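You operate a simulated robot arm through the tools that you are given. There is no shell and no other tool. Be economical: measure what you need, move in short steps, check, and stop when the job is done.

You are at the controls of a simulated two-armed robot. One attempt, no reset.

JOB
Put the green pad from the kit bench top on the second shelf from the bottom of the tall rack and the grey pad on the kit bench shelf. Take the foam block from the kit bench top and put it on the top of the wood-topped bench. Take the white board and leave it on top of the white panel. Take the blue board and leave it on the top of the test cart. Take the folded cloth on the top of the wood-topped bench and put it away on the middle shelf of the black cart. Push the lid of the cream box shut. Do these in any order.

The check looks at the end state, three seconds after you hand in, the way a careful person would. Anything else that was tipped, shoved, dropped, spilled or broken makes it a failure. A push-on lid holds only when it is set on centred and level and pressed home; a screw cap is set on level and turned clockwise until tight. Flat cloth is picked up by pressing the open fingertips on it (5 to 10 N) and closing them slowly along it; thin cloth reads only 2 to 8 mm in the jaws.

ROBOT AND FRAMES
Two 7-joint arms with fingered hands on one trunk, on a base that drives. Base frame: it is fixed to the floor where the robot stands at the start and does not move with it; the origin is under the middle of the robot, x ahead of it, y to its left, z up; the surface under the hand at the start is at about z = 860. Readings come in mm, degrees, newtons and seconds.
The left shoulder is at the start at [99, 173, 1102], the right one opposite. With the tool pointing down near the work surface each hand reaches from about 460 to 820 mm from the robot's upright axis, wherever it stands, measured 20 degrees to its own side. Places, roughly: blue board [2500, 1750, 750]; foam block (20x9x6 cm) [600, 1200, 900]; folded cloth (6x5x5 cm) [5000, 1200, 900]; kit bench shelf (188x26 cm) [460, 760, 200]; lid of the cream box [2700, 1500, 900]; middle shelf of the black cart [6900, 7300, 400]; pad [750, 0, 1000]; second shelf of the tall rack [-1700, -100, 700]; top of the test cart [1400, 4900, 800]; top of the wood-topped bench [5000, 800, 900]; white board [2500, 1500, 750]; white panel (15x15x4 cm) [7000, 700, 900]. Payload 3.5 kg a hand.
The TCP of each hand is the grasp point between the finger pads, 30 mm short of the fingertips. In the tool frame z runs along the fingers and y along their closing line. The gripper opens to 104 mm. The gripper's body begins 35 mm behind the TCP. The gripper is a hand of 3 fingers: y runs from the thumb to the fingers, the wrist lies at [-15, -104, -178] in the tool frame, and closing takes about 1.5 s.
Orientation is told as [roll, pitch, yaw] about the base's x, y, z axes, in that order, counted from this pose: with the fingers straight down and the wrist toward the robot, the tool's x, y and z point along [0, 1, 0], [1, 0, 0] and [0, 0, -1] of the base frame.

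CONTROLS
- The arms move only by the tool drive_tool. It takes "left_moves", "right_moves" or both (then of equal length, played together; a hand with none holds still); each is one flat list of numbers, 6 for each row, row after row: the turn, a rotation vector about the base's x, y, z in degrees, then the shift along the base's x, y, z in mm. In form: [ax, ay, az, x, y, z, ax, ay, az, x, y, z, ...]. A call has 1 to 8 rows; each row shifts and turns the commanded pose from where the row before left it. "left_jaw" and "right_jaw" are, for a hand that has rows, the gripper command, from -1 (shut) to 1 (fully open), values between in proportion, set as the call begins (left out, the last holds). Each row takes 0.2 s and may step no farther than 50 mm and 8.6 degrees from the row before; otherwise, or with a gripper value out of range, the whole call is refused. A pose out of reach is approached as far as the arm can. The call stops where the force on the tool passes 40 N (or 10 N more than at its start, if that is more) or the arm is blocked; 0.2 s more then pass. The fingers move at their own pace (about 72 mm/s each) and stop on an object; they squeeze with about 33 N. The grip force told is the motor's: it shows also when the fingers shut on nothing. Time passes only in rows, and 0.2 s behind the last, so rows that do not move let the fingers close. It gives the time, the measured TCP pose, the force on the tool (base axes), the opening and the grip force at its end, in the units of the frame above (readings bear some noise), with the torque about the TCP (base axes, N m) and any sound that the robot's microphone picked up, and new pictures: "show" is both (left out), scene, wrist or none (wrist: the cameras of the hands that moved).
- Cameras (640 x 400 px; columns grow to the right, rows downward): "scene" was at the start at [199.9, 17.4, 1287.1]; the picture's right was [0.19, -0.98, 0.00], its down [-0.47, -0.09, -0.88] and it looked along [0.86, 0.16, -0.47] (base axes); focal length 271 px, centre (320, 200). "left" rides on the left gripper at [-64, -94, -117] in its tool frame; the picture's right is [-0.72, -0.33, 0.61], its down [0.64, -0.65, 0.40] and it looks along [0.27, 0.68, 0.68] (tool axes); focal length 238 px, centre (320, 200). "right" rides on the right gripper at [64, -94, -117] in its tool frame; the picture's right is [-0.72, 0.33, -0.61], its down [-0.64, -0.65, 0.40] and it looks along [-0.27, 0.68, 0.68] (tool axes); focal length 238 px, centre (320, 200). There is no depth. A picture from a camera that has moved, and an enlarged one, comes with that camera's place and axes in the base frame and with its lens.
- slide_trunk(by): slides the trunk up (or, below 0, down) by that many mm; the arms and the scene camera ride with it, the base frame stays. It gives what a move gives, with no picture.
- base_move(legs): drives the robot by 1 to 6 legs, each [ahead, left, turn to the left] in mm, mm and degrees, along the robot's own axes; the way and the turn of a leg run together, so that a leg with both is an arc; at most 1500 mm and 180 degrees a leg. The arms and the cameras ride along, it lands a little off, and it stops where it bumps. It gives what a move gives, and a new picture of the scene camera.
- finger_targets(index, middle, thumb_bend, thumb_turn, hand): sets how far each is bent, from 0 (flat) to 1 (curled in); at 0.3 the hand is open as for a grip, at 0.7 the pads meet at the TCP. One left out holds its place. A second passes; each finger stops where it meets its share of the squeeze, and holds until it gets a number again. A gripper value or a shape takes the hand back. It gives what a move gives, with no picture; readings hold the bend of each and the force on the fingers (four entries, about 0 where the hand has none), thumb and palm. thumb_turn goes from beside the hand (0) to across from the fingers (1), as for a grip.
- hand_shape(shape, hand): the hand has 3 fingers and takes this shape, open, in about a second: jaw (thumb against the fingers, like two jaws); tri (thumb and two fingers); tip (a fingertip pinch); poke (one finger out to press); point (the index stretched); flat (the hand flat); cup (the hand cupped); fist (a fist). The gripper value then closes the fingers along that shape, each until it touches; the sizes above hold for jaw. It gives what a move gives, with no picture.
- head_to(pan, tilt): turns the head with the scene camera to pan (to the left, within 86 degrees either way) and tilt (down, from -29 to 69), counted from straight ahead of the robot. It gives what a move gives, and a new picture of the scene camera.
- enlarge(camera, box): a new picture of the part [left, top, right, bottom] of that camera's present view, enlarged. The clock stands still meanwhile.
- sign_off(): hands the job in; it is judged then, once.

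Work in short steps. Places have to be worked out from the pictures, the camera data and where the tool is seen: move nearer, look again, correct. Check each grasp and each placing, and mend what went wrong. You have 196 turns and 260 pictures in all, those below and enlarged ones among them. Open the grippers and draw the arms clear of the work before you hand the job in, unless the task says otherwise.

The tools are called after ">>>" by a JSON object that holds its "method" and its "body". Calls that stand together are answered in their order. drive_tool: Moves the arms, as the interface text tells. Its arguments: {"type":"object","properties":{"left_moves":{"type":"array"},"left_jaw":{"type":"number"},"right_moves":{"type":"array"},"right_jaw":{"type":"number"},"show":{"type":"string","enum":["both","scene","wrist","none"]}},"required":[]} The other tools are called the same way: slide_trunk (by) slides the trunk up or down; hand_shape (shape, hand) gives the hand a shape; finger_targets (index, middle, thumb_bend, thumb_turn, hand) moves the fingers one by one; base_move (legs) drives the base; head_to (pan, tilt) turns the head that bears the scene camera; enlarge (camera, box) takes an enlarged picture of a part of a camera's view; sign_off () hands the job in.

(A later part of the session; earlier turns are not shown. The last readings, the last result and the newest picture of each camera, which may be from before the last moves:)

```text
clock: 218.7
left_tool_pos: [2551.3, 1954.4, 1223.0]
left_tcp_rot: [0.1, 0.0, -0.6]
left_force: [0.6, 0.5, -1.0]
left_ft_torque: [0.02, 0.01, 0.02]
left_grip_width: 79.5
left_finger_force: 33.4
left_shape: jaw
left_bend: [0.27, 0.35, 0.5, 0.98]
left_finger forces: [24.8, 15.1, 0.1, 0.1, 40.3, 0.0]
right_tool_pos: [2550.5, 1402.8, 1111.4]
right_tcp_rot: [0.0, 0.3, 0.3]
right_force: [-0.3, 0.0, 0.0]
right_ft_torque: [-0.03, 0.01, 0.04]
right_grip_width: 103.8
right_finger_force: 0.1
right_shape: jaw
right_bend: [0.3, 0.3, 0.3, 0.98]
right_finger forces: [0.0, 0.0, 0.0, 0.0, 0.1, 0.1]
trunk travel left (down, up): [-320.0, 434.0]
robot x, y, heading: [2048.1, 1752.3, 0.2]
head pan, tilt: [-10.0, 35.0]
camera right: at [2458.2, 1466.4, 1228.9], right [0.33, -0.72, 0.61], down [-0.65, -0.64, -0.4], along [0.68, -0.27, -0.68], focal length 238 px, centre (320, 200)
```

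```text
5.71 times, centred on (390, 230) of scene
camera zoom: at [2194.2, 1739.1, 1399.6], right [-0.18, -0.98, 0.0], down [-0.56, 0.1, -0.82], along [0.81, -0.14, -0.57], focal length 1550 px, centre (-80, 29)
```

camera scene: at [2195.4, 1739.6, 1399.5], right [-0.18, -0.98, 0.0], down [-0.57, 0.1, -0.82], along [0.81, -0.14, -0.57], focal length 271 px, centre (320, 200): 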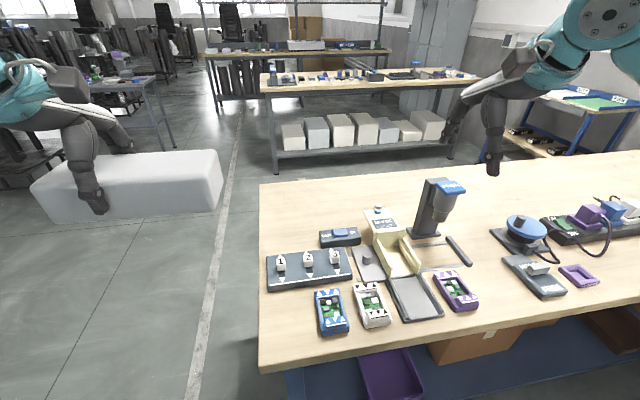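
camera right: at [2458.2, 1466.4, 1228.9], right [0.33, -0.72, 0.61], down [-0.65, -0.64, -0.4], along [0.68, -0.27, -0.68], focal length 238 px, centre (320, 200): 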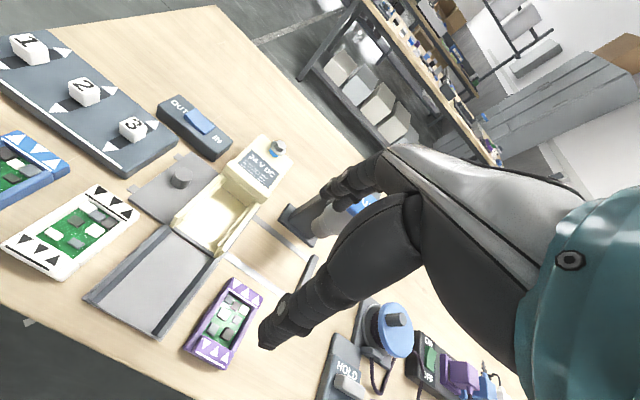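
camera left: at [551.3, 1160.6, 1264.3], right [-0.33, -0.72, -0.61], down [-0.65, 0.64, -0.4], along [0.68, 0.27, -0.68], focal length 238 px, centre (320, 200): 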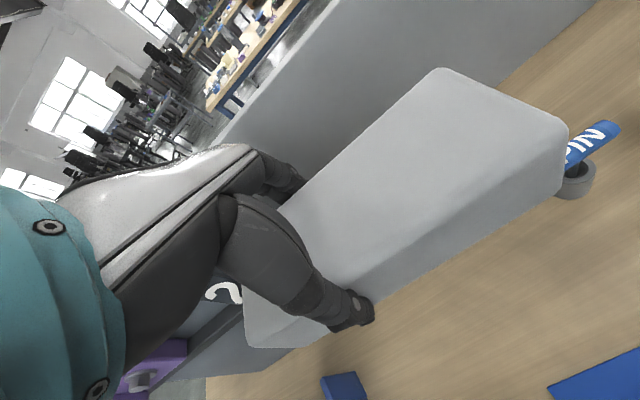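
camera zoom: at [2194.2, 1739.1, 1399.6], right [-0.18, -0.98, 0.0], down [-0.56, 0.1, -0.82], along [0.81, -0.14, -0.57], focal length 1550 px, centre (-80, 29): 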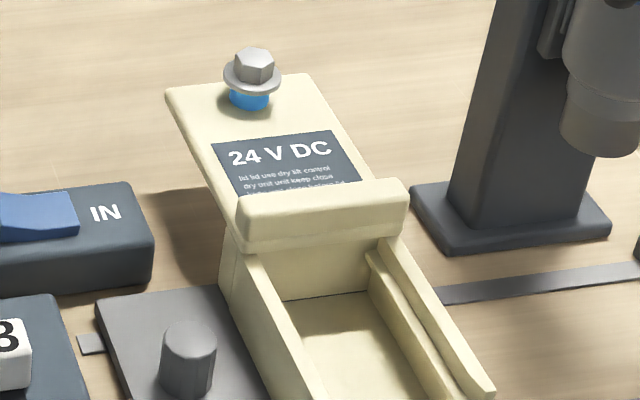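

The lid is a plate sliding in grooves: it must be pushed from its rear (bolt at ≈[2790,1465,925]) toward the robot. I move 150 mm nearer, then bring the closed right hand behind the bolt.

>>> {"method": "base_move", "body": {"legs": [[150, 0, 0]]}}

>>> {"method": "drive_tool", "body": {"right_moves": [0, 0, 0, 38, 15, 0, 0, 0, 0, 38, 15, 0, 0, 0, 0, 38, 16, 0, 0, 0, 0, 38, 16, 0, 0, 0, 0, 0, 0, -35, 0, 0, 0, 0, 0, -35], "right_jaw": -1}}

```text
clock: 220.1
left_tool_pos: [2698.3, 1953.1, 1222.2]
left_tcp_rot: [0.0, 0.2, -0.7]
left_force: [-0.1, 0.2, -1.2]
left_ft_torque: [0.01, 0.01, 0.04]
left_grip_width: 79.2
left_finger_force: 32.6
left_shape: jaw
left_bend: [0.27, 0.35, 0.5, 0.98]
left_finger forces: [24.9, 15.1, 0.0, 0.0, 40.2, 0.0]
right_tool_pos: [2698.2, 1403.3, 1111.4]
right_tcp_rot: [-0.1, 0.4, 0.2]
right_force: [-0.5, -0.3, -0.1]
right_ft_torque: [-0.01, 0.01, -0.01]
right_grip_width: 103.8
right_finger_force: 0.0
right_shape: jaw
right_bend: [0.3, 0.3, 0.3, 0.98]
right_finger forces: [0.0, 0.1, 0.1, 0.0, 0.1, 0.0]
trunk travel left (down, up): [-320.0, 434.0]
robot x, y, heading: [2194.0, 1756.9, -0.0]
head pan, tilt: [-10.0, 35.0]
camera scene: at [2342.3, 1739.0, 1399.5], right [-0.18, -0.98, 0.0], down [-0.57, 0.1, -0.82], along [0.81, -0.15, -0.57], focal length 271 px, centre (320, 200)
```

scene: 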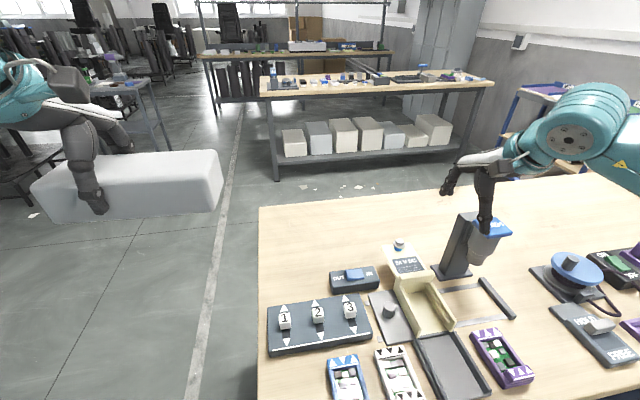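

```text
clock: 221.5
left_tool_pos: [2698.4, 1953.7, 1224.4]
left_tcp_rot: [0.2, 0.1, -0.7]
left_force: [-0.3, -0.4, -0.2]
left_ft_torque: [-0.01, 0.0, 0.0]
left_grip_width: 79.4
left_finger_force: 32.6
left_shape: jaw
left_bend: [0.27, 0.35, 0.5, 0.98]
left_finger forces: [24.9, 15.0, 0.0, 0.1, 40.2, 0.0]
right_tool_pos: [2852.8, 1465.5, 1041.7]
right_tcp_rot: [-0.1, 0.3, 0.2]
right_force: [-0.3, -0.4, -0.9]
right_ft_torque: [0.03, 0.0, 0.02]
right_grip_width: 0.0
right_finger_force: 32.8
right_shape: jaw
right_bend: [0.7, 0.7, 0.47, 1.0]
right_finger forces: [0.1, 0.2, 0.0, 0.0, 0.0, 0.0]
trunk travel left (down, up): [-320.0, 434.0]
robot x, y, heading: [2189.5, 1756.0, -0.0]
head pan, tilt: [-10.0, 35.0]
camera scene: at [2341.5, 1739.3, 1399.6], right [-0.18, -0.98, 0.0], down [-0.56, 0.1, -0.82], along [0.81, -0.15, -0.57], focal length 271 px, centre (320, 200)
camera right: at [2759.2, 1528.1, 1157.9], right [0.33, -0.72, 0.61], down [-0.65, -0.64, -0.4], along [0.68, -0.27, -0.68], focal length 238 px, centre (320, 200)
```

scene: 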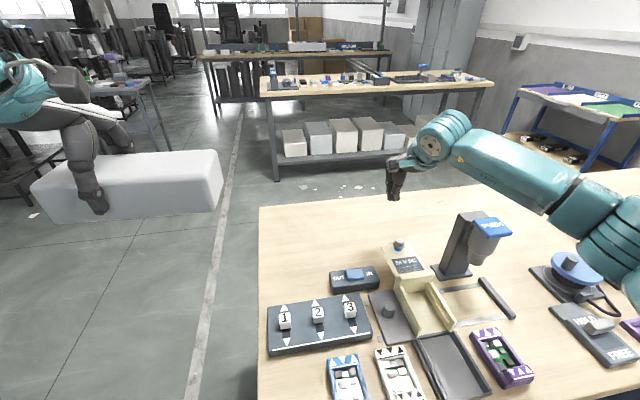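
right: 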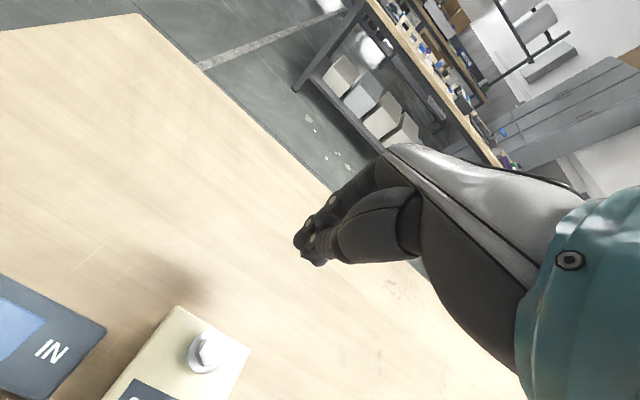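

Lower behind the lid's rear edge.

>>> {"method": "drive_tool", "body": {"right_moves": [0, 0, 0, 0, 0, -40, 0, 0, 0, 0, 0, -40, 0, 0, 0, 0, 0, -37]}}

>>> {"method": "enlarge", "body": {"camera": "scene", "box": [340, 180, 480, 320]}}

```text
clock: 222.3
left_tool_pos: [2698.8, 1954.0, 1224.3]
left_tcp_rot: [0.1, 0.1, -0.7]
left_force: [0.0, 0.5, -0.2]
left_ft_torque: [0.01, 0.0, 0.0]
left_grip_width: 79.3
left_finger_force: 32.6
left_shape: jaw
left_bend: [0.27, 0.35, 0.5, 0.98]
left_finger forces: [25.0, 14.9, 0.0, 0.1, 40.3, 0.0]
right_tool_pos: [2851.0, 1465.4, 922.9]
right_tcp_rot: [0.0, 0.4, 0.2]
right_force: [1.2, 0.3, 0.0]
right_ft_torque: [0.01, -0.01, -0.02]
right_grip_width: 0.0
right_finger_force: 33.2
right_shape: jaw
right_bend: [0.7, 0.7, 0.47, 1.0]
right_finger forces: [0.1, 0.0, 0.1, 0.0, 0.0, 0.1]
trunk travel left (down, up): [-320.0, 434.0]
robot x, y, heading: [2194.5, 1757.2, -0.2]
head pan, tilt: [-10.0, 35.0]
camera scene: at [2341.6, 1739.1, 1399.5], right [-0.18, -0.98, 0.0], down [-0.56, 0.1, -0.82], along [0.81, -0.15, -0.57], focal length 271 px, centre (320, 200)
camera right: at [2759.2, 1529.2, 1040.8], right [0.33, -0.72, 0.61], down [-0.65, -0.64, -0.4], along [0.68, -0.27, -0.68], focal length 238 px, centre (320, 200)
```

scene: 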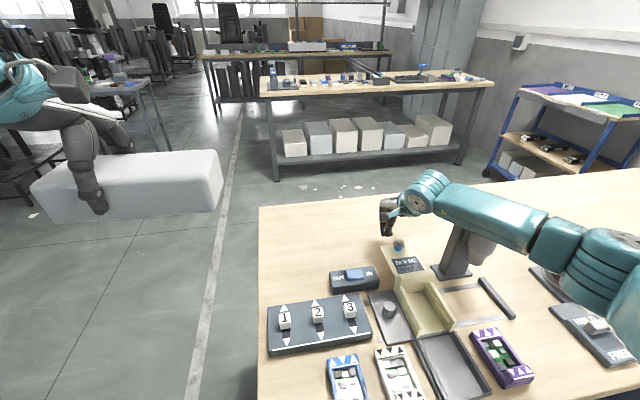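
right: 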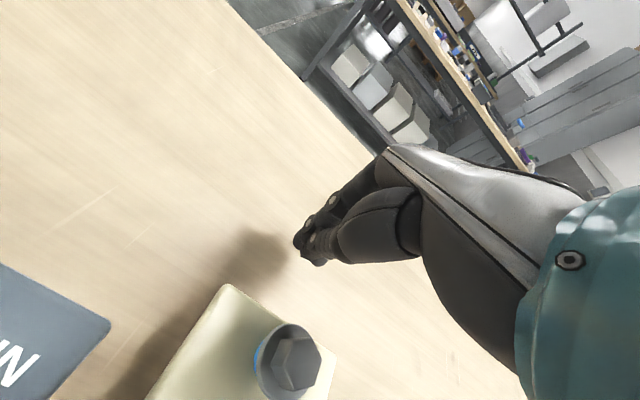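

```text
2.86 times, centred on (410, 250) of scene
camera zoom: at [2341.6, 1739.1, 1399.5], right [-0.18, -0.98, 0.0], down [-0.56, 0.1, -0.82], along [0.81, -0.15, -0.57], focal length 775 px, centre (63, 57)
```

zoom: 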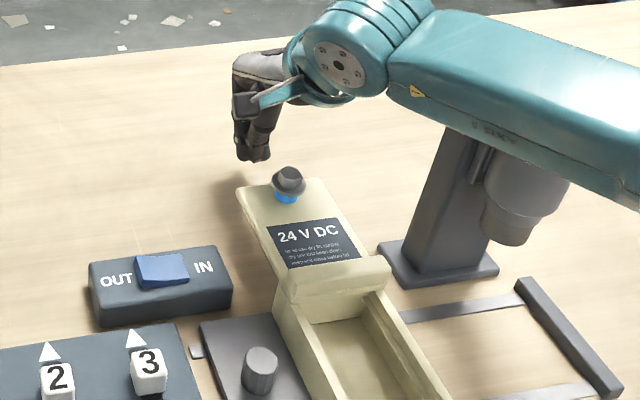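

Aligned behind the lid. Push toward the robot in 10 mm steps.

>>> {"method": "drive_tool", "body": {"right_moves": [0, 0, 0, -10, 0, 0, 0, 0, 0, -10, 0, 0, 0, 0, 0, -10, 0, 0, 0, 0, 0, -10, 0, 0, 0, 0, 0, -10, 0, 0, 0, 0, 0, -10, 0, 0, 0, 0, 0, -10, 0, 0, 0, 0, 0, -10, 0, 0], "show": "scene"}}

>>> {"method": "enlarge", "body": {"camera": "scene", "box": [340, 180, 480, 320]}}

```text
clock: 224.1
left_tool_pos: [2698.4, 1954.7, 1223.4]
left_tcp_rot: [0.1, -0.1, -0.7]
left_force: [0.4, 0.1, 0.1]
left_ft_torque: [0.01, 0.0, 0.02]
left_grip_width: 79.5
left_finger_force: 33.0
left_shape: jaw
left_bend: [0.27, 0.35, 0.5, 0.98]
left_finger forces: [24.8, 15.0, 0.0, 0.0, 40.3, 0.0]
right_tool_pos: [2768.3, 1464.8, 925.9]
right_tcp_rot: [-0.1, 0.4, 0.1]
right_force: [-0.3, -0.1, 0.8]
right_ft_torque: [0.03, -0.01, -0.04]
right_grip_width: 0.0
right_finger_force: 33.5
right_shape: jaw
right_bend: [0.7, 0.7, 0.47, 1.0]
right_finger forces: [0.0, 0.1, 0.1, 0.1, 0.0, 0.1]
trunk travel left (down, up): [-320.0, 434.0]
robot x, y, heading: [2189.9, 1751.3, -0.4]
head pan, tilt: [-10.0, 35.0]
camera scene: at [2340.9, 1738.9, 1399.6], right [-0.18, -0.98, 0.0], down [-0.56, 0.1, -0.82], along [0.81, -0.15, -0.57], focal length 271 px, centre (320, 200)
```

scene: 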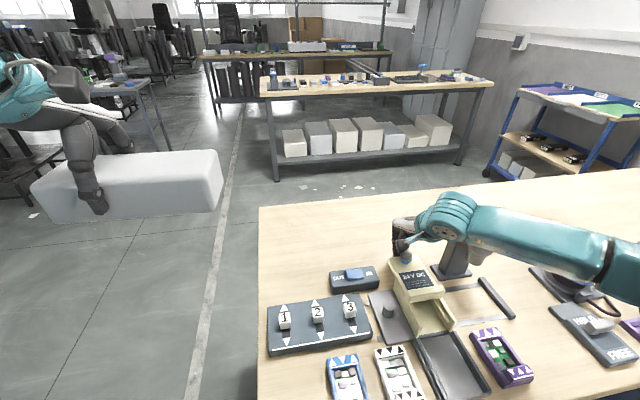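

```text
2.86 times, centred on (410, 250) of scene
camera zoom: at [2340.9, 1738.9, 1399.6], right [-0.18, -0.98, 0.0], down [-0.56, 0.1, -0.82], along [0.81, -0.15, -0.57], focal length 775 px, centre (63, 57)
```

zoom: 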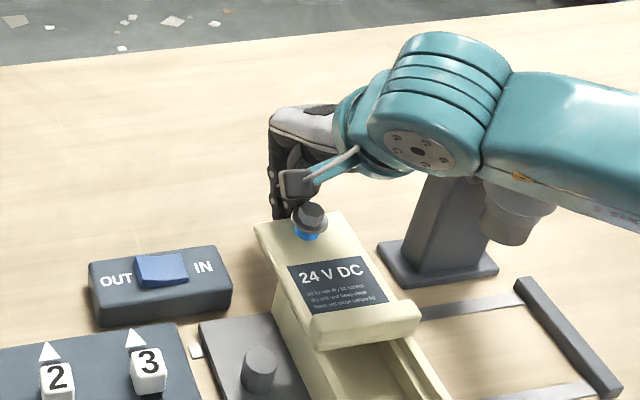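

It slides smoothly. Keep pushing until it stops.

>>> {"method": "drive_tool", "body": {"right_moves": [0, 0, 0, -10, 0, 0, 0, 0, 0, -10, 0, 0, 0, 0, 0, -10, 0, 0, 0, 0, 0, -10, 0, 0, 0, 0, 0, -10, 0, 0, 0, 0, 0, -8, 0, 0, 0, 0, 0, -6, 0, 0, 0, 0, 0, -6, 0, 0], "show": "scene"}}

>>> {"method": "enlarge", "body": {"camera": "scene", "box": [340, 210, 480, 350]}}

```text
clock: 225.9
left_tool_pos: [2699.8, 1954.7, 1223.9]
left_tcp_rot: [0.2, 0.1, -0.6]
left_force: [-0.5, -0.2, 0.4]
left_ft_torque: [-0.03, 0.0, -0.01]
left_grip_width: 79.4
left_finger_force: 33.1
left_shape: jaw
left_bend: [0.27, 0.35, 0.5, 0.98]
left_finger forces: [25.0, 14.9, 0.1, 0.0, 40.2, 0.1]
right_tool_pos: [2708.5, 1468.1, 932.4]
right_tcp_rot: [0.2, -1.1, 0.5]
right_force: [14.0, 3.3, 2.8]
right_ft_torque: [-0.06, 0.14, -0.02]
right_grip_width: 0.0
right_finger_force: 33.0
right_shape: jaw
right_bend: [0.7, 0.7, 0.48, 1.0]
right_finger forces: [0.0, 0.1, 0.0, 0.1, 13.7, 0.1]
trunk travel left (down, up): [-320.0, 434.0]
robot x, y, heading: [2192.3, 1755.8, -0.4]
head pan, tilt: [-10.0, 35.0]
stopped in row 8 (right hand): the force on the tool passed its limit at 44 N (the readings are from after the stop); the commanded pose is now the measured one
camera scene: at [2342.8, 1739.6, 1399.5], right [-0.18, -0.98, 0.0], down [-0.57, 0.1, -0.82], along [0.81, -0.14, -0.57], focal length 271 px, centre (320, 200)
```

scene: 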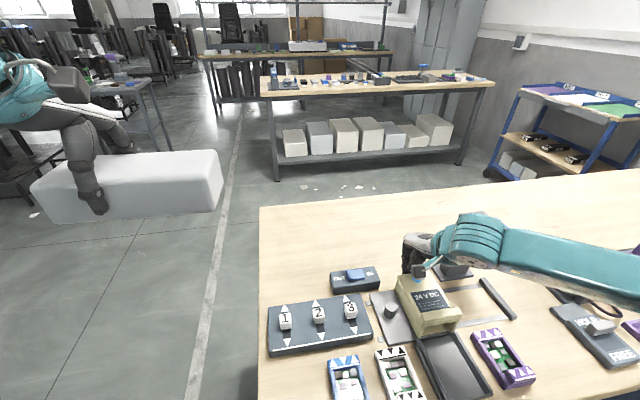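

```text
2.86 times, centred on (410, 280) of scene
camera zoom: at [2342.8, 1739.6, 1399.5], right [-0.18, -0.98, 0.0], down [-0.57, 0.1, -0.82], along [0.81, -0.14, -0.57], focal length 775 px, centre (63, -29)
```

zoom: 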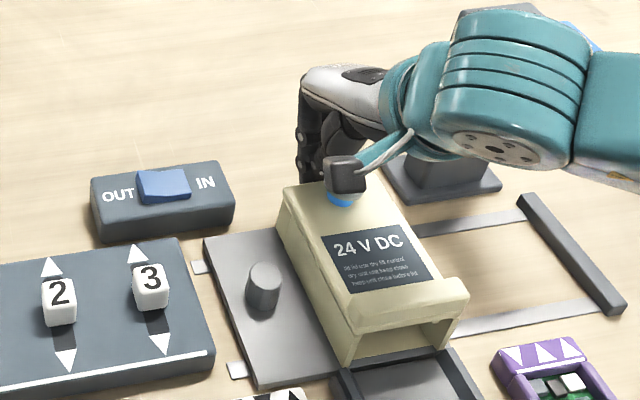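

The lid stopped hard at its closed position. Withdraw: back off, rise, begin turning the hand; then back the base up for the white board.

>>> {"method": "drive_tool", "body": {"right_moves": [0, 0, 0, 15, 0, 0, 0, 0, 0, 10, 0, 30, 0, 0, 0, 0, 0, 45, 0, 0, 0, 0, 0, 45, 0, 1, 8.4, -20, 0, 40, 0, 0, 8.4, -20, 0, 20, 0, 0, 8.4, -20, 0, 0, 0, 0, 8.4, -20, 0, 0], "right_jaw": 0.5, "show": "none"}}

>>> {"method": "base_move", "body": {"legs": [[-160, 0, 0.4]]}}

>>> {"method": "drive_tool", "body": {"right_moves": [0, 0, 8.4, 5, 15, 0, 0, 0, 8.4, 5, 15, 0, 0, 0, 8.4, 5, 15, 0, 0, 0, 8.4, 5, 15, 0, 0, 0, 8.4, 5, 15, 0, 0, 0, 8.4, 0, 15, 0, 0, 0, 2, 0, 10, 0]}}

```text
clock: 227.7
left_tool_pos: [2699.3, 1954.7, 1224.0]
left_tcp_rot: [0.0, 0.0, -0.6]
left_force: [-0.1, 0.3, 0.1]
left_ft_torque: [-0.01, -0.01, 0.01]
left_grip_width: 79.4
left_finger_force: 33.1
left_shape: jaw
left_bend: [0.27, 0.35, 0.5, 0.98]
left_finger forces: [24.9, 15.0, 0.0, 0.1, 40.3, 0.0]
right_tool_pos: [2648.4, 1466.7, 1111.4]
right_tcp_rot: [0.2, 0.3, 34.0]
right_force: [0.2, 0.9, 0.3]
right_ft_torque: [0.05, -0.01, 0.0]
right_grip_width: 77.6
right_finger_force: 0.0
right_shape: jaw
right_bend: [0.27, 0.36, 0.54, 0.99]
right_finger forces: [0.0, 0.0, 0.0, 0.1, 0.0, 0.0]
trunk travel left (down, up): [-320.0, 434.0]
robot x, y, heading: [2189.2, 1752.2, 0.1]
head pan, tilt: [-10.0, 35.0]
```

```text
clock: 229.1
left_tool_pos: [2539.3, 1956.2, 1223.4]
left_tcp_rot: [0.1, 0.0, -0.5]
left_force: [-0.1, 0.4, 0.2]
left_ft_torque: [0.0, 0.0, -0.02]
left_grip_width: 79.4
left_finger_force: 32.9
left_shape: jaw
left_bend: [0.27, 0.35, 0.5, 0.98]
left_finger forces: [24.9, 15.1, 0.1, 0.0, 40.3, 0.0]
right_tool_pos: [2490.9, 1467.9, 1112.0]
right_tcp_rot: [0.2, 0.2, 34.0]
right_force: [-0.6, -0.4, 0.2]
right_ft_torque: [-0.01, -0.01, -0.01]
right_grip_width: 77.9
right_finger_force: 0.1
right_shape: jaw
right_bend: [0.27, 0.36, 0.54, 0.99]
right_finger forces: [0.0, 0.0, 0.0, 0.0, 0.1, 0.0]
trunk travel left (down, up): [-320.0, 434.0]
robot x, y, heading: [2040.4, 1752.5, -0.1]
head pan, tilt: [-10.0, 35.0]
camera scene: at [2181.8, 1739.8, 1399.7], right [-0.17, -0.98, 0.0], down [-0.56, 0.1, -0.82], along [0.81, -0.14, -0.57], focal length 271 px, centre (320, 200)
```

scene: 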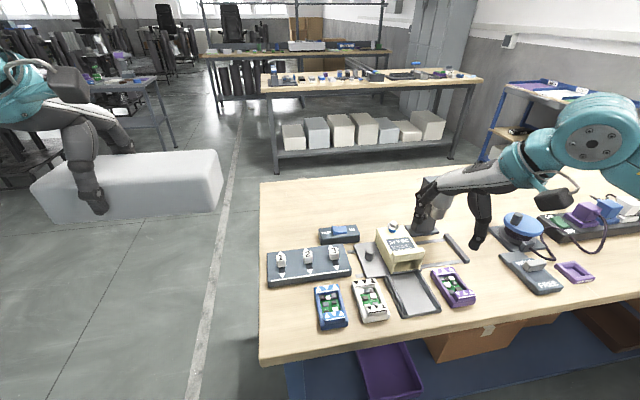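

```text
clock: 230.7
left_tool_pos: [2538.2, 1954.7, 1223.3]
left_tcp_rot: [0.2, 0.0, -0.5]
left_force: [-0.6, -0.2, -0.6]
left_ft_torque: [0.05, -0.02, 0.03]
left_grip_width: 79.4
left_finger_force: 32.7
left_shape: jaw
left_bend: [0.27, 0.35, 0.5, 0.98]
left_finger forces: [24.8, 14.9, 0.0, 0.1, 40.3, 0.0]
right_tool_pos: [2415.3, 1583.1, 1145.0]
right_tcp_rot: [-2.1, -0.4, 61.9]
right_force: [1.3, 0.2, -0.4]
right_ft_torque: [0.04, -0.05, -0.04]
right_grip_width: 78.0
right_finger_force: 0.2
right_shape: jaw
right_bend: [0.27, 0.36, 0.54, 0.99]
right_finger forces: [0.0, 0.0, 0.0, 0.1, 0.0, 0.0]
right hand out of reach, approached as far as the arm can: row 1, 2, 3, 4, 5, 6, 7
trunk travel left (down, up): [-320.0, 434.0]
robot x, y, heading: [2037.8, 1753.9, 0.1]
head pan, tilt: [-10.0, 35.0]
camera scene: at [2182.1, 1738.3, 1399.7], right [-0.17, -0.98, 0.0], down [-0.56, 0.1, -0.82], along [0.81, -0.14, -0.57], focal length 271 px, centre (320, 200)
camera right: at [2312.1, 1531.9, 1258.3], right [0.77, -0.04, 0.64], down [0.27, -0.88, -0.38], along [0.58, 0.47, -0.66], focal length 238 px, centre (320, 200)
```

scene: 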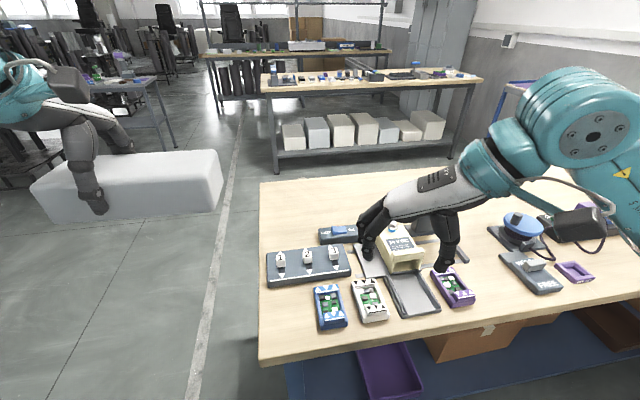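
right: 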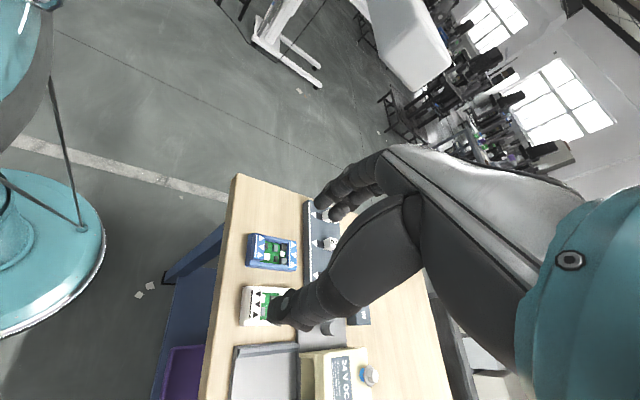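

Too close in; back up 65 mm and extend forward to over the white board.

>>> {"method": "base_move", "body": {"legs": [[-65, 0, 0]]}}

>>> {"method": "drive_tool", "body": {"right_moves": [1, 1.8, 3.5, 25, -3, -5, 0, 0, 3.5, 25, -3, -5, 0, 0, 3.5, 25, -3, -10, 0, 0, 3.5, 25, -3, -10, 0, 0, 3.5, 25, -3, -15, 0, 0, 3.5, 25, -3, -15, 0, 0, 3.5, 25, 0, -20]}}

```text
clock: 231.7
left_tool_pos: [2473.6, 1955.6, 1223.6]
left_tcp_rot: [0.1, 0.0, -0.7]
left_force: [-0.9, 0.6, 0.3]
left_ft_torque: [0.0, 0.01, 0.04]
left_grip_width: 79.2
left_finger_force: 33.1
left_shape: jaw
left_bend: [0.27, 0.35, 0.5, 0.98]
left_finger forces: [24.9, 15.1, 0.0, 0.0, 40.3, 0.1]
right_tool_pos: [2350.5, 1584.4, 1145.8]
right_tcp_rot: [-2.2, -0.3, 62.0]
right_force: [-0.4, -0.9, 0.0]
right_ft_torque: [0.01, -0.01, 0.0]
right_grip_width: 78.0
right_finger_force: 0.0
right_shape: jaw
right_bend: [0.27, 0.36, 0.54, 0.99]
right_finger forces: [0.1, 0.0, 0.0, 0.0, 0.0, 0.1]
trunk travel left (down, up): [-320.0, 434.0]
robot x, y, heading: [1969.2, 1754.3, -0.2]
head pan, tilt: [-10.0, 35.0]
camera scene: at [2117.5, 1739.7, 1399.8], right [-0.17, -0.98, 0.0], down [-0.56, 0.1, -0.82], along [0.81, -0.14, -0.57], focal length 271 px, centre (320, 200)
```

scene: 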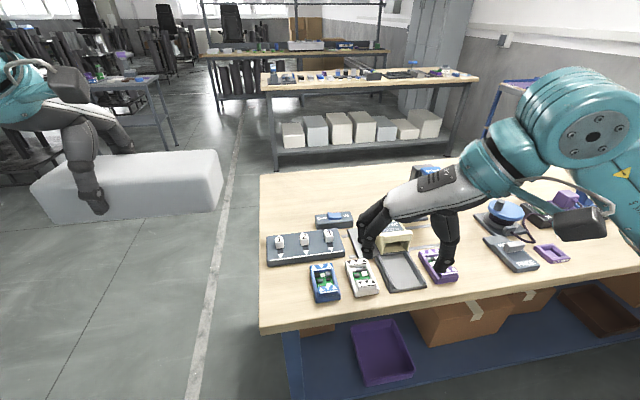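

```text
clock: 233.3
left_tool_pos: [2475.3, 1957.2, 1223.4]
left_tcp_rot: [-0.1, 0.1, -0.5]
left_force: [-0.2, 0.3, -0.2]
left_ft_torque: [-0.02, 0.01, -0.01]
left_grip_width: 79.4
left_finger_force: 32.5
left_shape: jaw
left_bend: [0.27, 0.35, 0.5, 0.98]
left_finger forces: [24.9, 15.1, 0.0, 0.0, 40.3, 0.0]
right_tool_pos: [2347.8, 1607.6, 1163.7]
right_tcp_rot: [-2.1, -0.2, 65.4]
right_force: [0.0, 0.8, -0.3]
right_ft_torque: [-0.01, 0.05, -0.03]
right_grip_width: 78.0
right_finger_force: 0.0
right_shape: jaw
right_bend: [0.27, 0.36, 0.54, 0.99]
right_finger forces: [0.0, 0.0, 0.0, 0.0, 0.1, 0.0]
right hand out of reach, approached as far as the arm can: row 1, 2, 3, 4, 5, 6, 7
trunk travel left (down, up): [-320.0, 434.0]
robot x, y, heading: [1974.7, 1756.0, -0.3]
head pan, tilt: [-10.0, 35.0]
camera scene: at [2119.6, 1741.7, 1399.6], right [-0.17, -0.98, 0.0], down [-0.57, 0.1, -0.82], along [0.81, -0.14, -0.57], focal length 271 px, centre (320, 200)
camera right: at [2248.2, 1550.1, 1278.1], right [0.77, 0.0, 0.64], down [0.32, -0.86, -0.38], along [0.55, 0.5, -0.67], focal length 238 px, centre (320, 200)
```

scene: 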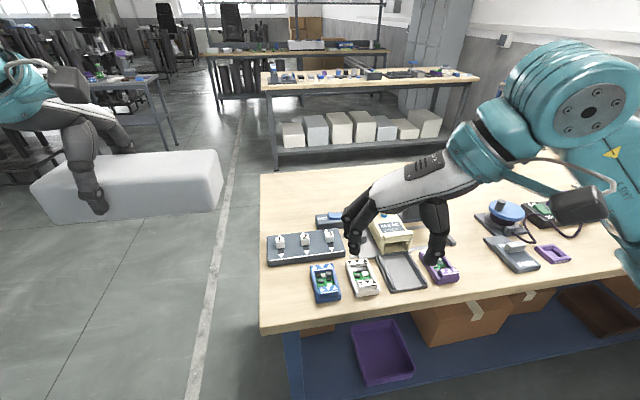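
right: 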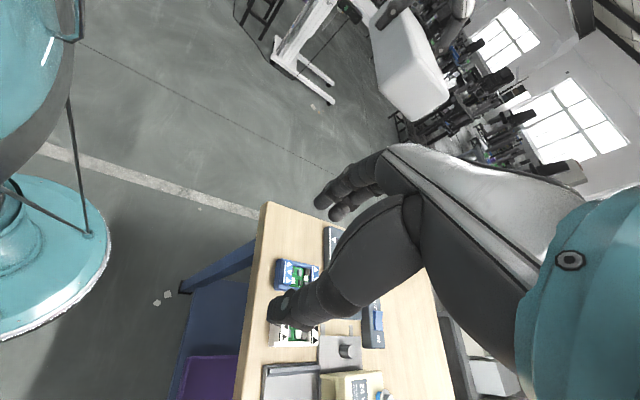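

The hand's outward yaw is limited near +65°, so I turn the base +30° instead and stand further right.

>>> {"method": "base_move", "body": {"legs": [[20, -265, 0], [0, 0, 30]]}}

>>> {"method": "drive_tool", "body": {"right_moves": [0, 0, -4, 20, 2, 0, 2, 0, -4, 20, 2, 0, 0, 0, 0, 20, 2, -10, 0, 0, 0, 20, 2, -10, 0, 0, 0, 20, 2, -20, 0, 0, 0, 20, 2, -20]}}

```text
clock: 236.6
left_tool_pos: [2329.0, 1916.8, 1223.3]
left_tcp_rot: [0.0, 0.1, 29.3]
left_force: [0.0, -0.1, -1.2]
left_ft_torque: [0.04, -0.01, 0.0]
left_grip_width: 79.2
left_finger_force: 32.5
left_shape: jaw
left_bend: [0.27, 0.35, 0.5, 0.98]
left_finger forces: [24.6, 15.0, 0.1, 0.0, 39.9, 0.1]
right_tool_pos: [2392.0, 1549.3, 1164.7]
right_tcp_rot: [-2.1, -0.4, 95.1]
right_force: [0.6, -0.4, -1.0]
right_ft_torque: [0.02, 0.0, -0.01]
right_grip_width: 78.2
right_finger_force: 0.1
right_shape: jaw
right_bend: [0.27, 0.36, 0.54, 0.99]
right_finger forces: [0.0, 0.0, 0.0, 0.0, 0.0, 0.0]
trunk travel left (down, up): [-320.0, 434.0]
robot x, y, heading: [1992.4, 1493.9, 29.4]
head pan, tilt: [-10.0, 35.0]
camera scene: at [2126.9, 1553.8, 1399.6], right [0.34, -0.94, 0.0], down [-0.54, -0.19, -0.82], along [0.77, 0.28, -0.57], focal length 271 px, centre (320, 200)
```

scene: 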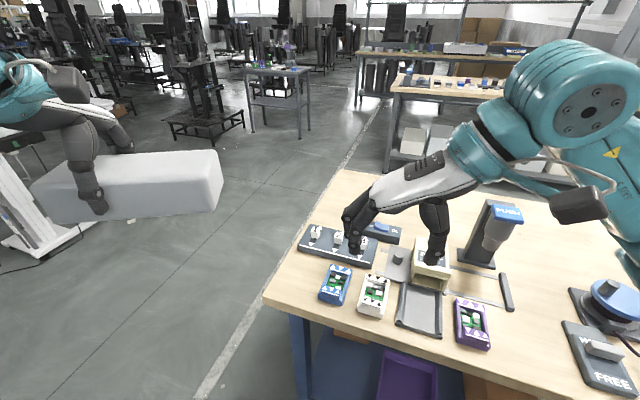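

```text
clock: 238.0
left_tool_pos: [2330.5, 1916.4, 1223.7]
left_tcp_rot: [0.2, 0.1, 29.2]
left_force: [0.3, 0.2, 0.1]
left_ft_torque: [0.01, -0.01, 0.01]
left_grip_width: 79.3
left_finger_force: 32.8
left_shape: jaw
left_bend: [0.27, 0.35, 0.5, 0.98]
left_finger forces: [24.6, 15.0, 0.0, 0.1, 40.0, 0.0]
right_tool_pos: [2441.5, 1553.6, 1159.9]
right_tcp_rot: [-2.0, -2.4, 87.1]
right_force: [0.0, 0.0, 0.4]
right_ft_torque: [-0.01, 0.01, -0.01]
right_grip_width: 78.0
right_finger_force: 0.0
right_shape: jaw
right_bend: [0.27, 0.36, 0.54, 0.99]
right_finger forces: [0.1, 0.0, 0.1, 0.0, 0.1, 0.0]
right hand out of reach, approached as far as the arm can: row 3, 4, 5, 6
trunk travel left (down, up): [-320.0, 434.0]
robot x, y, heading: [1994.5, 1493.7, 29.7]
head pan, tilt: [-10.0, 35.0]
camera scene: at [2127.0, 1553.6, 1399.6], right [0.34, -0.94, 0.0], down [-0.54, -0.19, -0.82], along [0.77, 0.28, -0.57], focal length 271 px, centre (320, 200)
camera right: at [2369.5, 1459.9, 1268.8], right [0.71, 0.26, 0.65], down [0.62, -0.67, -0.41], along [0.33, 0.69, -0.64], focal length 238 px, centre (320, 200)
```

scene: 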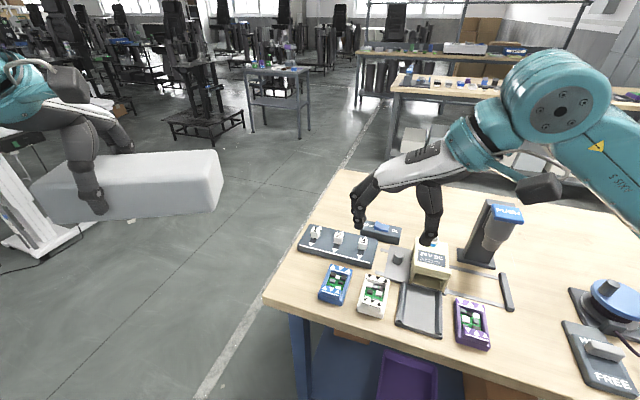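
right: 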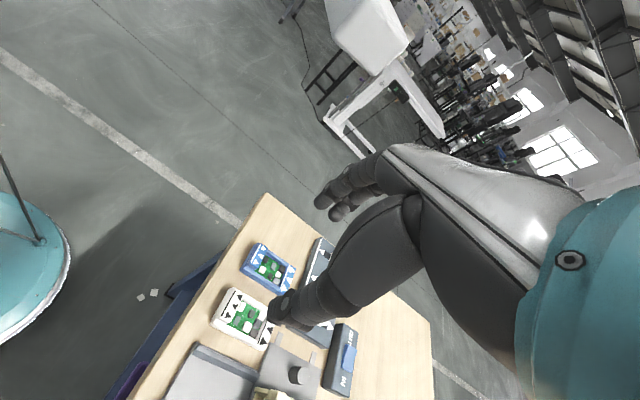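

Free the posture: rotate the yaw inward while extending forward and lowering, then rotate back.

>>> {"method": "drive_tool", "body": {"right_moves": [0, 0, -8.4, 15, 8, -5, 1, -1, -8.4, 15, 8, -5, 1, -1, -8.4, 15, 8, -5, 0, 0, -8.4, 20, 10, -20, 0, 0, 0, 20, 10, -20, 0, 0, 0, 20, 10, -20], "show": "none"}}

```text
clock: 239.4
left_tool_pos: [2330.8, 1917.7, 1222.5]
left_tcp_rot: [0.1, 0.1, 29.2]
left_force: [-0.2, -0.7, 0.1]
left_ft_torque: [0.04, 0.0, 0.02]
left_grip_width: 79.3
left_finger_force: 33.2
left_shape: jaw
left_bend: [0.27, 0.35, 0.5, 0.98]
left_finger forces: [24.7, 15.0, 0.2, 0.1, 39.8, 0.0]
right_tool_pos: [2547.3, 1609.3, 1080.0]
right_tcp_rot: [-3.3, -4.8, 53.5]
right_force: [-0.6, 0.2, 0.1]
right_ft_torque: [0.0, 0.0, 0.03]
right_grip_width: 78.2
right_finger_force: 0.0
right_shape: jaw
right_bend: [0.27, 0.36, 0.54, 0.99]
right_finger forces: [0.0, 0.0, 0.0, 0.0, 0.0, 0.0]
trunk travel left (down, up): [-320.0, 434.0]
robot x, y, heading: [1989.9, 1494.4, 29.8]
head pan, tilt: [-10.0, 35.0]
```

>>> {"method": "drive_tool", "body": {"right_moves": [-0.45, 1.4, 8, -5, -11, -5, -0.45, 1.4, 8, -5, -11, -5, -0.45, 1.4, 8, -5, -11, -5, -0.45, 1.3, 8, -5, -11, -5, 0, 0, 1, 0, 0, -20]}}

```text
clock: 240.6
left_tool_pos: [2330.4, 1918.4, 1224.1]
left_tcp_rot: [0.1, 0.1, 29.2]
left_force: [-0.2, 0.6, 0.2]
left_ft_torque: [0.01, 0.02, -0.01]
left_grip_width: 79.3
left_finger_force: 32.8
left_shape: jaw
left_bend: [0.27, 0.35, 0.5, 0.98]
left_finger forces: [24.8, 15.0, 0.1, 0.0, 39.9, 0.0]
right_tool_pos: [2522.0, 1568.8, 1044.7]
right_tcp_rot: [-3.8, -1.0, 77.9]
right_force: [-1.1, -0.4, -0.1]
right_ft_torque: [-0.02, -0.01, 0.01]
right_grip_width: 77.8
right_finger_force: 0.1
right_shape: jaw
right_bend: [0.27, 0.36, 0.54, 0.99]
right_finger forces: [0.0, 0.1, 0.0, 0.1, 0.1, 0.0]
right hand out of reach, approached as far as the arm can: row 3, 4
trunk travel left (down, up): [-320.0, 434.0]
robot x, y, heading: [1991.5, 1493.4, 30.0]
head pan, tilt: [-10.0, 35.0]
camera scene: at [2127.2, 1554.4, 1399.5], right [0.34, -0.94, 0.0], down [-0.54, -0.19, -0.82], along [0.77, 0.28, -0.57], focal length 271 px, centre (320, 200)
camera right: at [2433.6, 1490.8, 1154.1], right [0.73, 0.16, 0.67], down [0.51, -0.77, -0.37], along [0.45, 0.61, -0.65], focal length 238 px, centre (320, 200)
```

scene: 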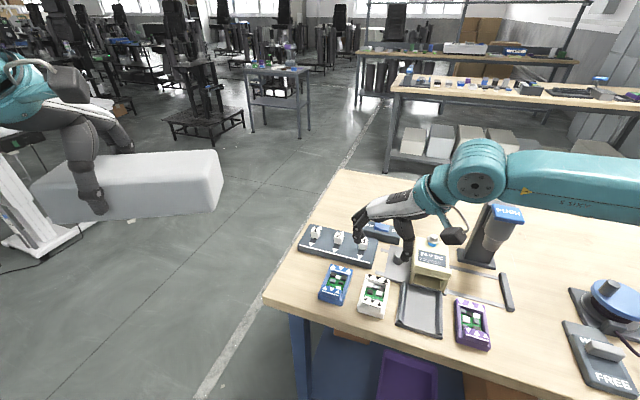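
right: 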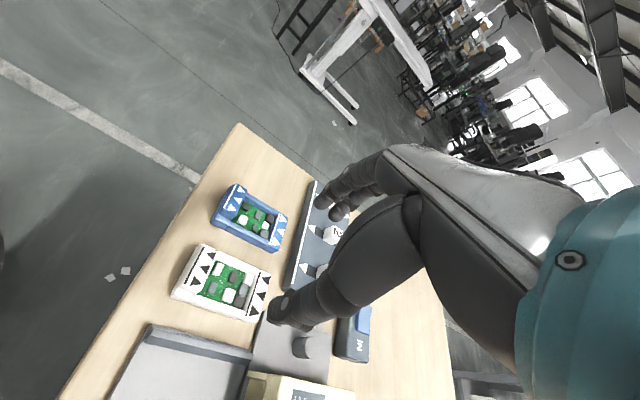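

Hand is right above the white board. Continue turning and descending to ~930.

>>> {"method": "drive_tool", "body": {"right_moves": [0.2, 0.9, 2, 0, 0, -28, 0.2, 0.9, 2, 0, 0, -28, 0.2, 0.9, 2, 0, 0, -28, 0.2, 0.9, 2, 0, -1, -28]}}

>>> {"method": "enlarge", "body": {"camera": "scene", "box": [310, 200, 470, 340]}}

```text
clock: 241.6
left_tool_pos: [2330.1, 1917.2, 1224.8]
left_tcp_rot: [0.2, 0.2, 29.2]
left_force: [-0.4, 0.4, -0.7]
left_ft_torque: [0.02, 0.02, 0.03]
left_grip_width: 79.2
left_finger_force: 32.6
left_shape: jaw
left_bend: [0.27, 0.35, 0.5, 0.98]
left_finger forces: [24.7, 15.1, 0.0, 0.1, 39.9, 0.0]
right_tool_pos: [2522.1, 1569.9, 1033.6]
right_tcp_rot: [-3.4, -1.0, 78.3]
right_force: [1.1, 0.3, 0.3]
right_ft_torque: [-0.02, -0.04, -0.03]
right_grip_width: 77.7
right_finger_force: 0.1
right_shape: jaw
right_bend: [0.27, 0.36, 0.54, 0.99]
right_finger forces: [0.0, 0.0, 0.0, 0.0, 0.0, 0.1]
right hand out of reach, approached as far as the arm can: row 1, 2, 3, 4
trunk travel left (down, up): [-320.0, 434.0]
robot x, y, heading: [1994.0, 1494.9, 29.7]
head pan, tilt: [-10.0, 35.0]
camera scene: at [2127.0, 1553.5, 1399.6], right [0.34, -0.94, 0.0], down [-0.54, -0.19, -0.82], along [0.77, 0.28, -0.57], focal length 271 px, centre (320, 200)
camera right: at [2434.7, 1489.7, 1145.4], right [0.73, 0.17, 0.66], down [0.52, -0.77, -0.38], along [0.44, 0.62, -0.65], focal length 238 px, centre (320, 200)
```

scene: 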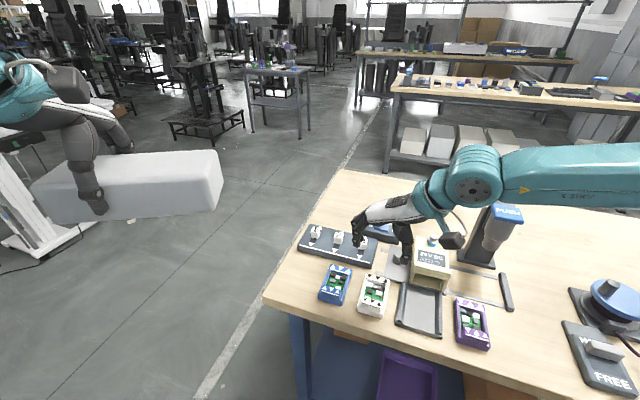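
right: 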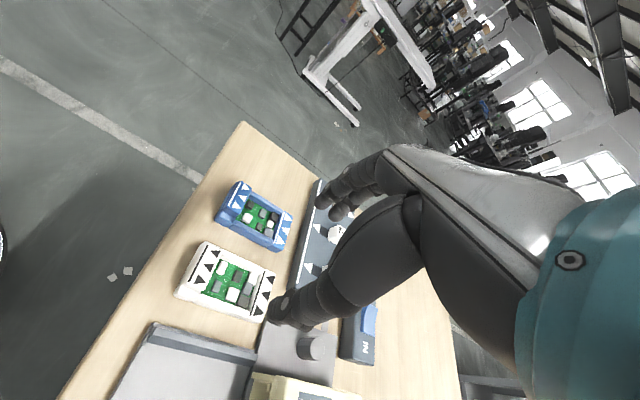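

```text
2.86 times, centred on (390, 270) of scene
camera zoom: at [2127.0, 1553.5, 1399.6], right [0.34, -0.94, 0.0], down [-0.54, -0.19, -0.82], along [0.77, 0.28, -0.57], focal length 775 px, centre (120, 0)
```

zoom: 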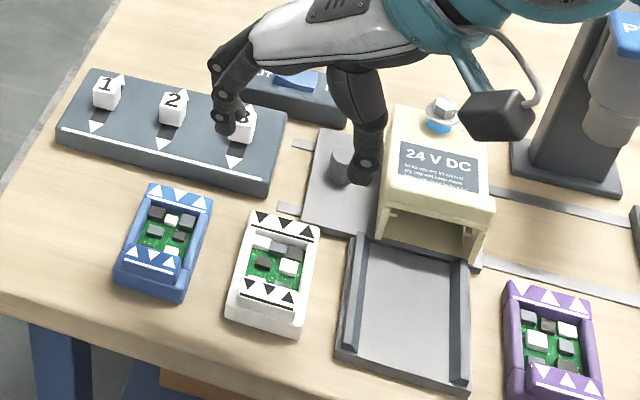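

I accept ~11° misalignment (the jaws will align the board). Descend straight without further rotation.

>>> {"method": "drive_tool", "body": {"right_moves": [0.3, 1.7, -0.5, 0, -1, -25, 0.3, 1.6, -0.5, 0, -1, -25, 0, 0, 0, 0, 0, -25, 0, 0, 0, 0, 0, -25], "show": "wrist"}}

>>> {"method": "enlarge", "body": {"camera": "scene", "box": [310, 200, 470, 340]}}

```text
clock: 242.6
left_tool_pos: [2329.3, 1916.0, 1223.6]
left_tcp_rot: [0.1, 0.1, 29.2]
left_force: [-0.4, -0.5, -0.8]
left_ft_torque: [0.0, 0.01, 0.03]
left_grip_width: 79.2
left_finger_force: 33.2
left_shape: jaw
left_bend: [0.27, 0.35, 0.5, 0.98]
left_finger forces: [24.7, 15.0, 0.0, 0.0, 39.9, 0.0]
right_tool_pos: [2521.5, 1566.0, 933.7]
right_tcp_rot: [-0.2, -1.0, 77.2]
right_force: [0.2, -0.9, 0.0]
right_ft_torque: [-0.01, -0.03, 0.01]
right_grip_width: 78.1
right_finger_force: 0.0
right_shape: jaw
right_bend: [0.27, 0.36, 0.54, 0.99]
right_finger forces: [0.0, 0.0, 0.1, 0.0, 0.1, 0.1]
trunk travel left (down, up): [-320.0, 434.0]
robot x, y, heading: [1989.8, 1491.9, 29.5]
head pan, tilt: [-10.0, 35.0]
camera right: at [2438.0, 1486.7, 1048.7], right [0.77, 0.15, 0.62], down [0.48, -0.77, -0.41], along [0.42, 0.62, -0.67], focal length 238 px, centre (320, 200)
```

right: 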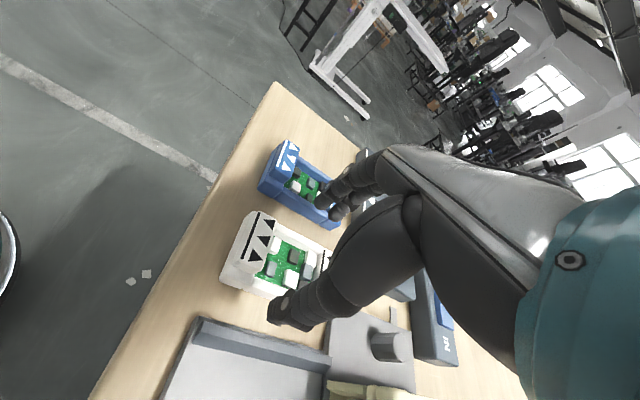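

```text
2.86 times, centred on (390, 270) of scene
camera zoom: at [2127.2, 1553.4, 1399.6], right [0.34, -0.94, 0.0], down [-0.54, -0.19, -0.82], along [0.77, 0.28, -0.57], focal length 775 px, centre (120, 0)
```

zoom: 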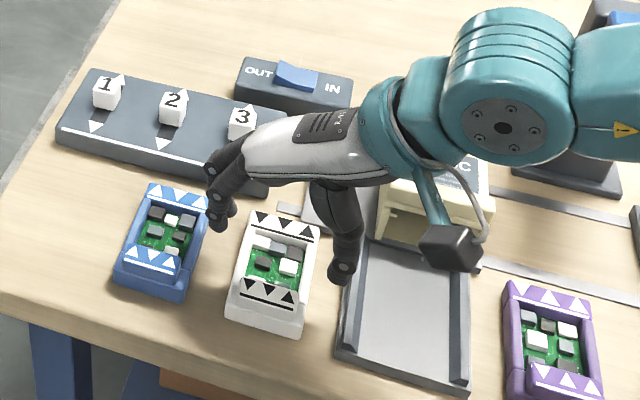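

Fingers straddle the white board with clearance to the blue one and the tray. Descend 42 mm and close.

>>> {"method": "drive_tool", "body": {"right_moves": [0, 0, 0, 0, -2, -12, 0, 0, 0, 0, -1, -12, 0, 0, 0, 0, 0, -10, 0, 0, 0, 0, 0, -8], "show": "none"}}

>>> {"method": "drive_tool", "body": {"right_moves": [0, 0, 0, 0, 0, 0, 0, 0, 0, 0, 0, 0, 0, 0, 0, 0, 0, 0, 0, 0, 0, 0, 0, 0, 0, 0, 0, 0, 0, 0, 0, 0, 0, 0, 0, 0, 0, 0, 0, 0, 0, 0], "right_jaw": -1, "show": "wrist"}}

```text
clock: 243.6
left_tool_pos: [2329.7, 1916.8, 1223.5]
left_tcp_rot: [0.1, 0.2, 29.2]
left_force: [0.7, 0.0, -0.1]
left_ft_torque: [0.01, 0.05, -0.03]
left_grip_width: 79.3
left_finger_force: 33.0
left_shape: jaw
left_bend: [0.27, 0.35, 0.5, 0.98]
left_finger forces: [24.6, 15.0, 0.0, 0.0, 39.9, 0.1]
right_tool_pos: [2519.7, 1564.8, 891.9]
right_tcp_rot: [-0.3, -1.0, 77.3]
right_force: [1.3, 1.4, 0.7]
right_ft_torque: [0.05, 0.02, -0.02]
right_grip_width: 77.4
right_finger_force: 0.1
right_shape: jaw
right_bend: [0.27, 0.36, 0.55, 0.99]
right_finger forces: [0.0, 0.1, 0.0, 0.0, 1.5, 0.0]
trunk travel left (down, up): [-320.0, 434.0]
robot x, y, heading: [1993.0, 1487.8, 29.7]
head pan, tilt: [-10.0, 35.0]
```

```text
clock: 245.2
left_tool_pos: [2330.5, 1918.2, 1224.0]
left_tcp_rot: [0.1, 0.1, 29.2]
left_force: [-0.1, 0.6, -0.8]
left_ft_torque: [0.04, 0.02, 0.03]
left_grip_width: 79.3
left_finger_force: 33.3
left_shape: jaw
left_bend: [0.27, 0.35, 0.5, 0.98]
left_finger forces: [24.7, 15.0, 0.1, 0.1, 40.0, 0.1]
right_tool_pos: [2521.9, 1564.2, 892.9]
right_tcp_rot: [-0.2, -0.9, 77.3]
right_force: [0.4, 0.4, -0.3]
right_ft_torque: [0.0, 0.02, -0.01]
right_grip_width: 54.2
right_finger_force: 32.7
right_shape: jaw
right_bend: [0.74, 0.46, 0.61, 1.0]
right_finger forces: [22.6, 7.3, 0.0, 0.0, 29.7, 0.0]
trunk travel left (down, up): [-320.0, 434.0]
robot x, y, heading: [1991.3, 1491.6, 29.8]
head pan, tilt: [-10.0, 35.0]
camera right: at [2438.6, 1484.4, 1006.9], right [0.77, 0.15, 0.62], down [0.48, -0.77, -0.41], along [0.42, 0.62, -0.67], focal length 238 px, centre (320, 200)
```

right: 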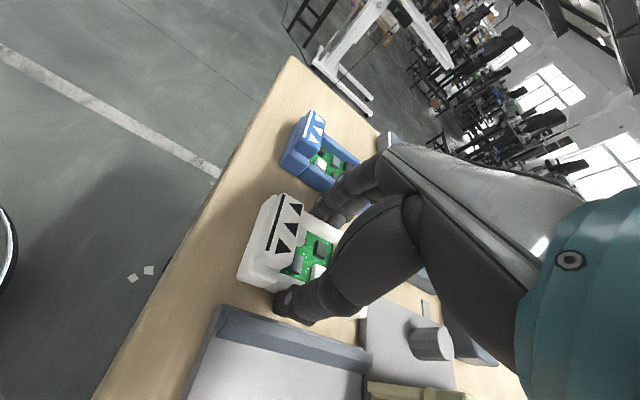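

White board gripped. Lift straight up, then relax the yaw.

>>> {"method": "drive_tool", "body": {"right_moves": [0, 0, 0, 0, 0, 15, 0, 0, 0, 0, 0, 30, 0, 0, 0, 0, 0, 40, 0, 0, 0, 0, 0, 45, 0, 0, -8, 0, 0, 45, 0, 0, -8, 0, 0, 45, 0, 0, -8, 0, 0, 30, 0, 0, -8, 0, 0, 0]}}

```text
clock: 247.0
left_tool_pos: [2330.6, 1917.0, 1223.4]
left_tcp_rot: [0.0, 0.0, 29.1]
left_force: [0.0, 0.1, -0.2]
left_ft_torque: [0.03, 0.01, -0.01]
left_grip_width: 79.1
left_finger_force: 32.7
left_shape: jaw
left_bend: [0.27, 0.35, 0.5, 0.98]
left_finger forces: [24.8, 14.9, 0.1, 0.1, 39.9, 0.0]
right_tool_pos: [2520.2, 1563.9, 1118.5]
right_tcp_rot: [-0.2, -0.9, 45.1]
right_force: [-0.5, 0.5, -1.3]
right_ft_torque: [0.06, 0.0, 0.03]
right_grip_width: 54.0
right_finger_force: 33.4
right_shape: jaw
right_bend: [0.74, 0.46, 0.62, 1.0]
right_finger forces: [22.6, 7.1, 0.0, 0.0, 29.6, 0.0]
right hand out of reach, approached as far as the arm can: row 4
trunk travel left (down, up): [-320.0, 434.0]
robot x, y, heading: [1989.2, 1491.7, 29.5]
head pan, tilt: [-10.0, 35.0]
camera scene: at [2127.2, 1553.9, 1399.5], right [0.34, -0.94, 0.0], down [-0.54, -0.19, -0.82], along [0.77, 0.28, -0.57], focal length 271 px, centre (320, 200)
camera right: at [2409.0, 1542.5, 1233.4], right [0.73, -0.28, 0.62], down [0.0, -0.91, -0.41], along [0.68, 0.3, -0.67], focal length 238 px, centre (320, 200)
```

scene: 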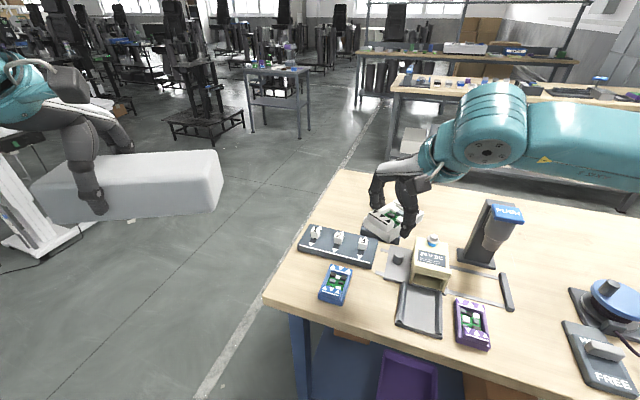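
right: 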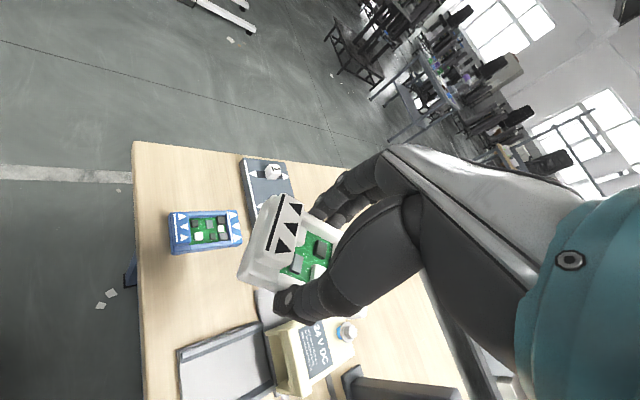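

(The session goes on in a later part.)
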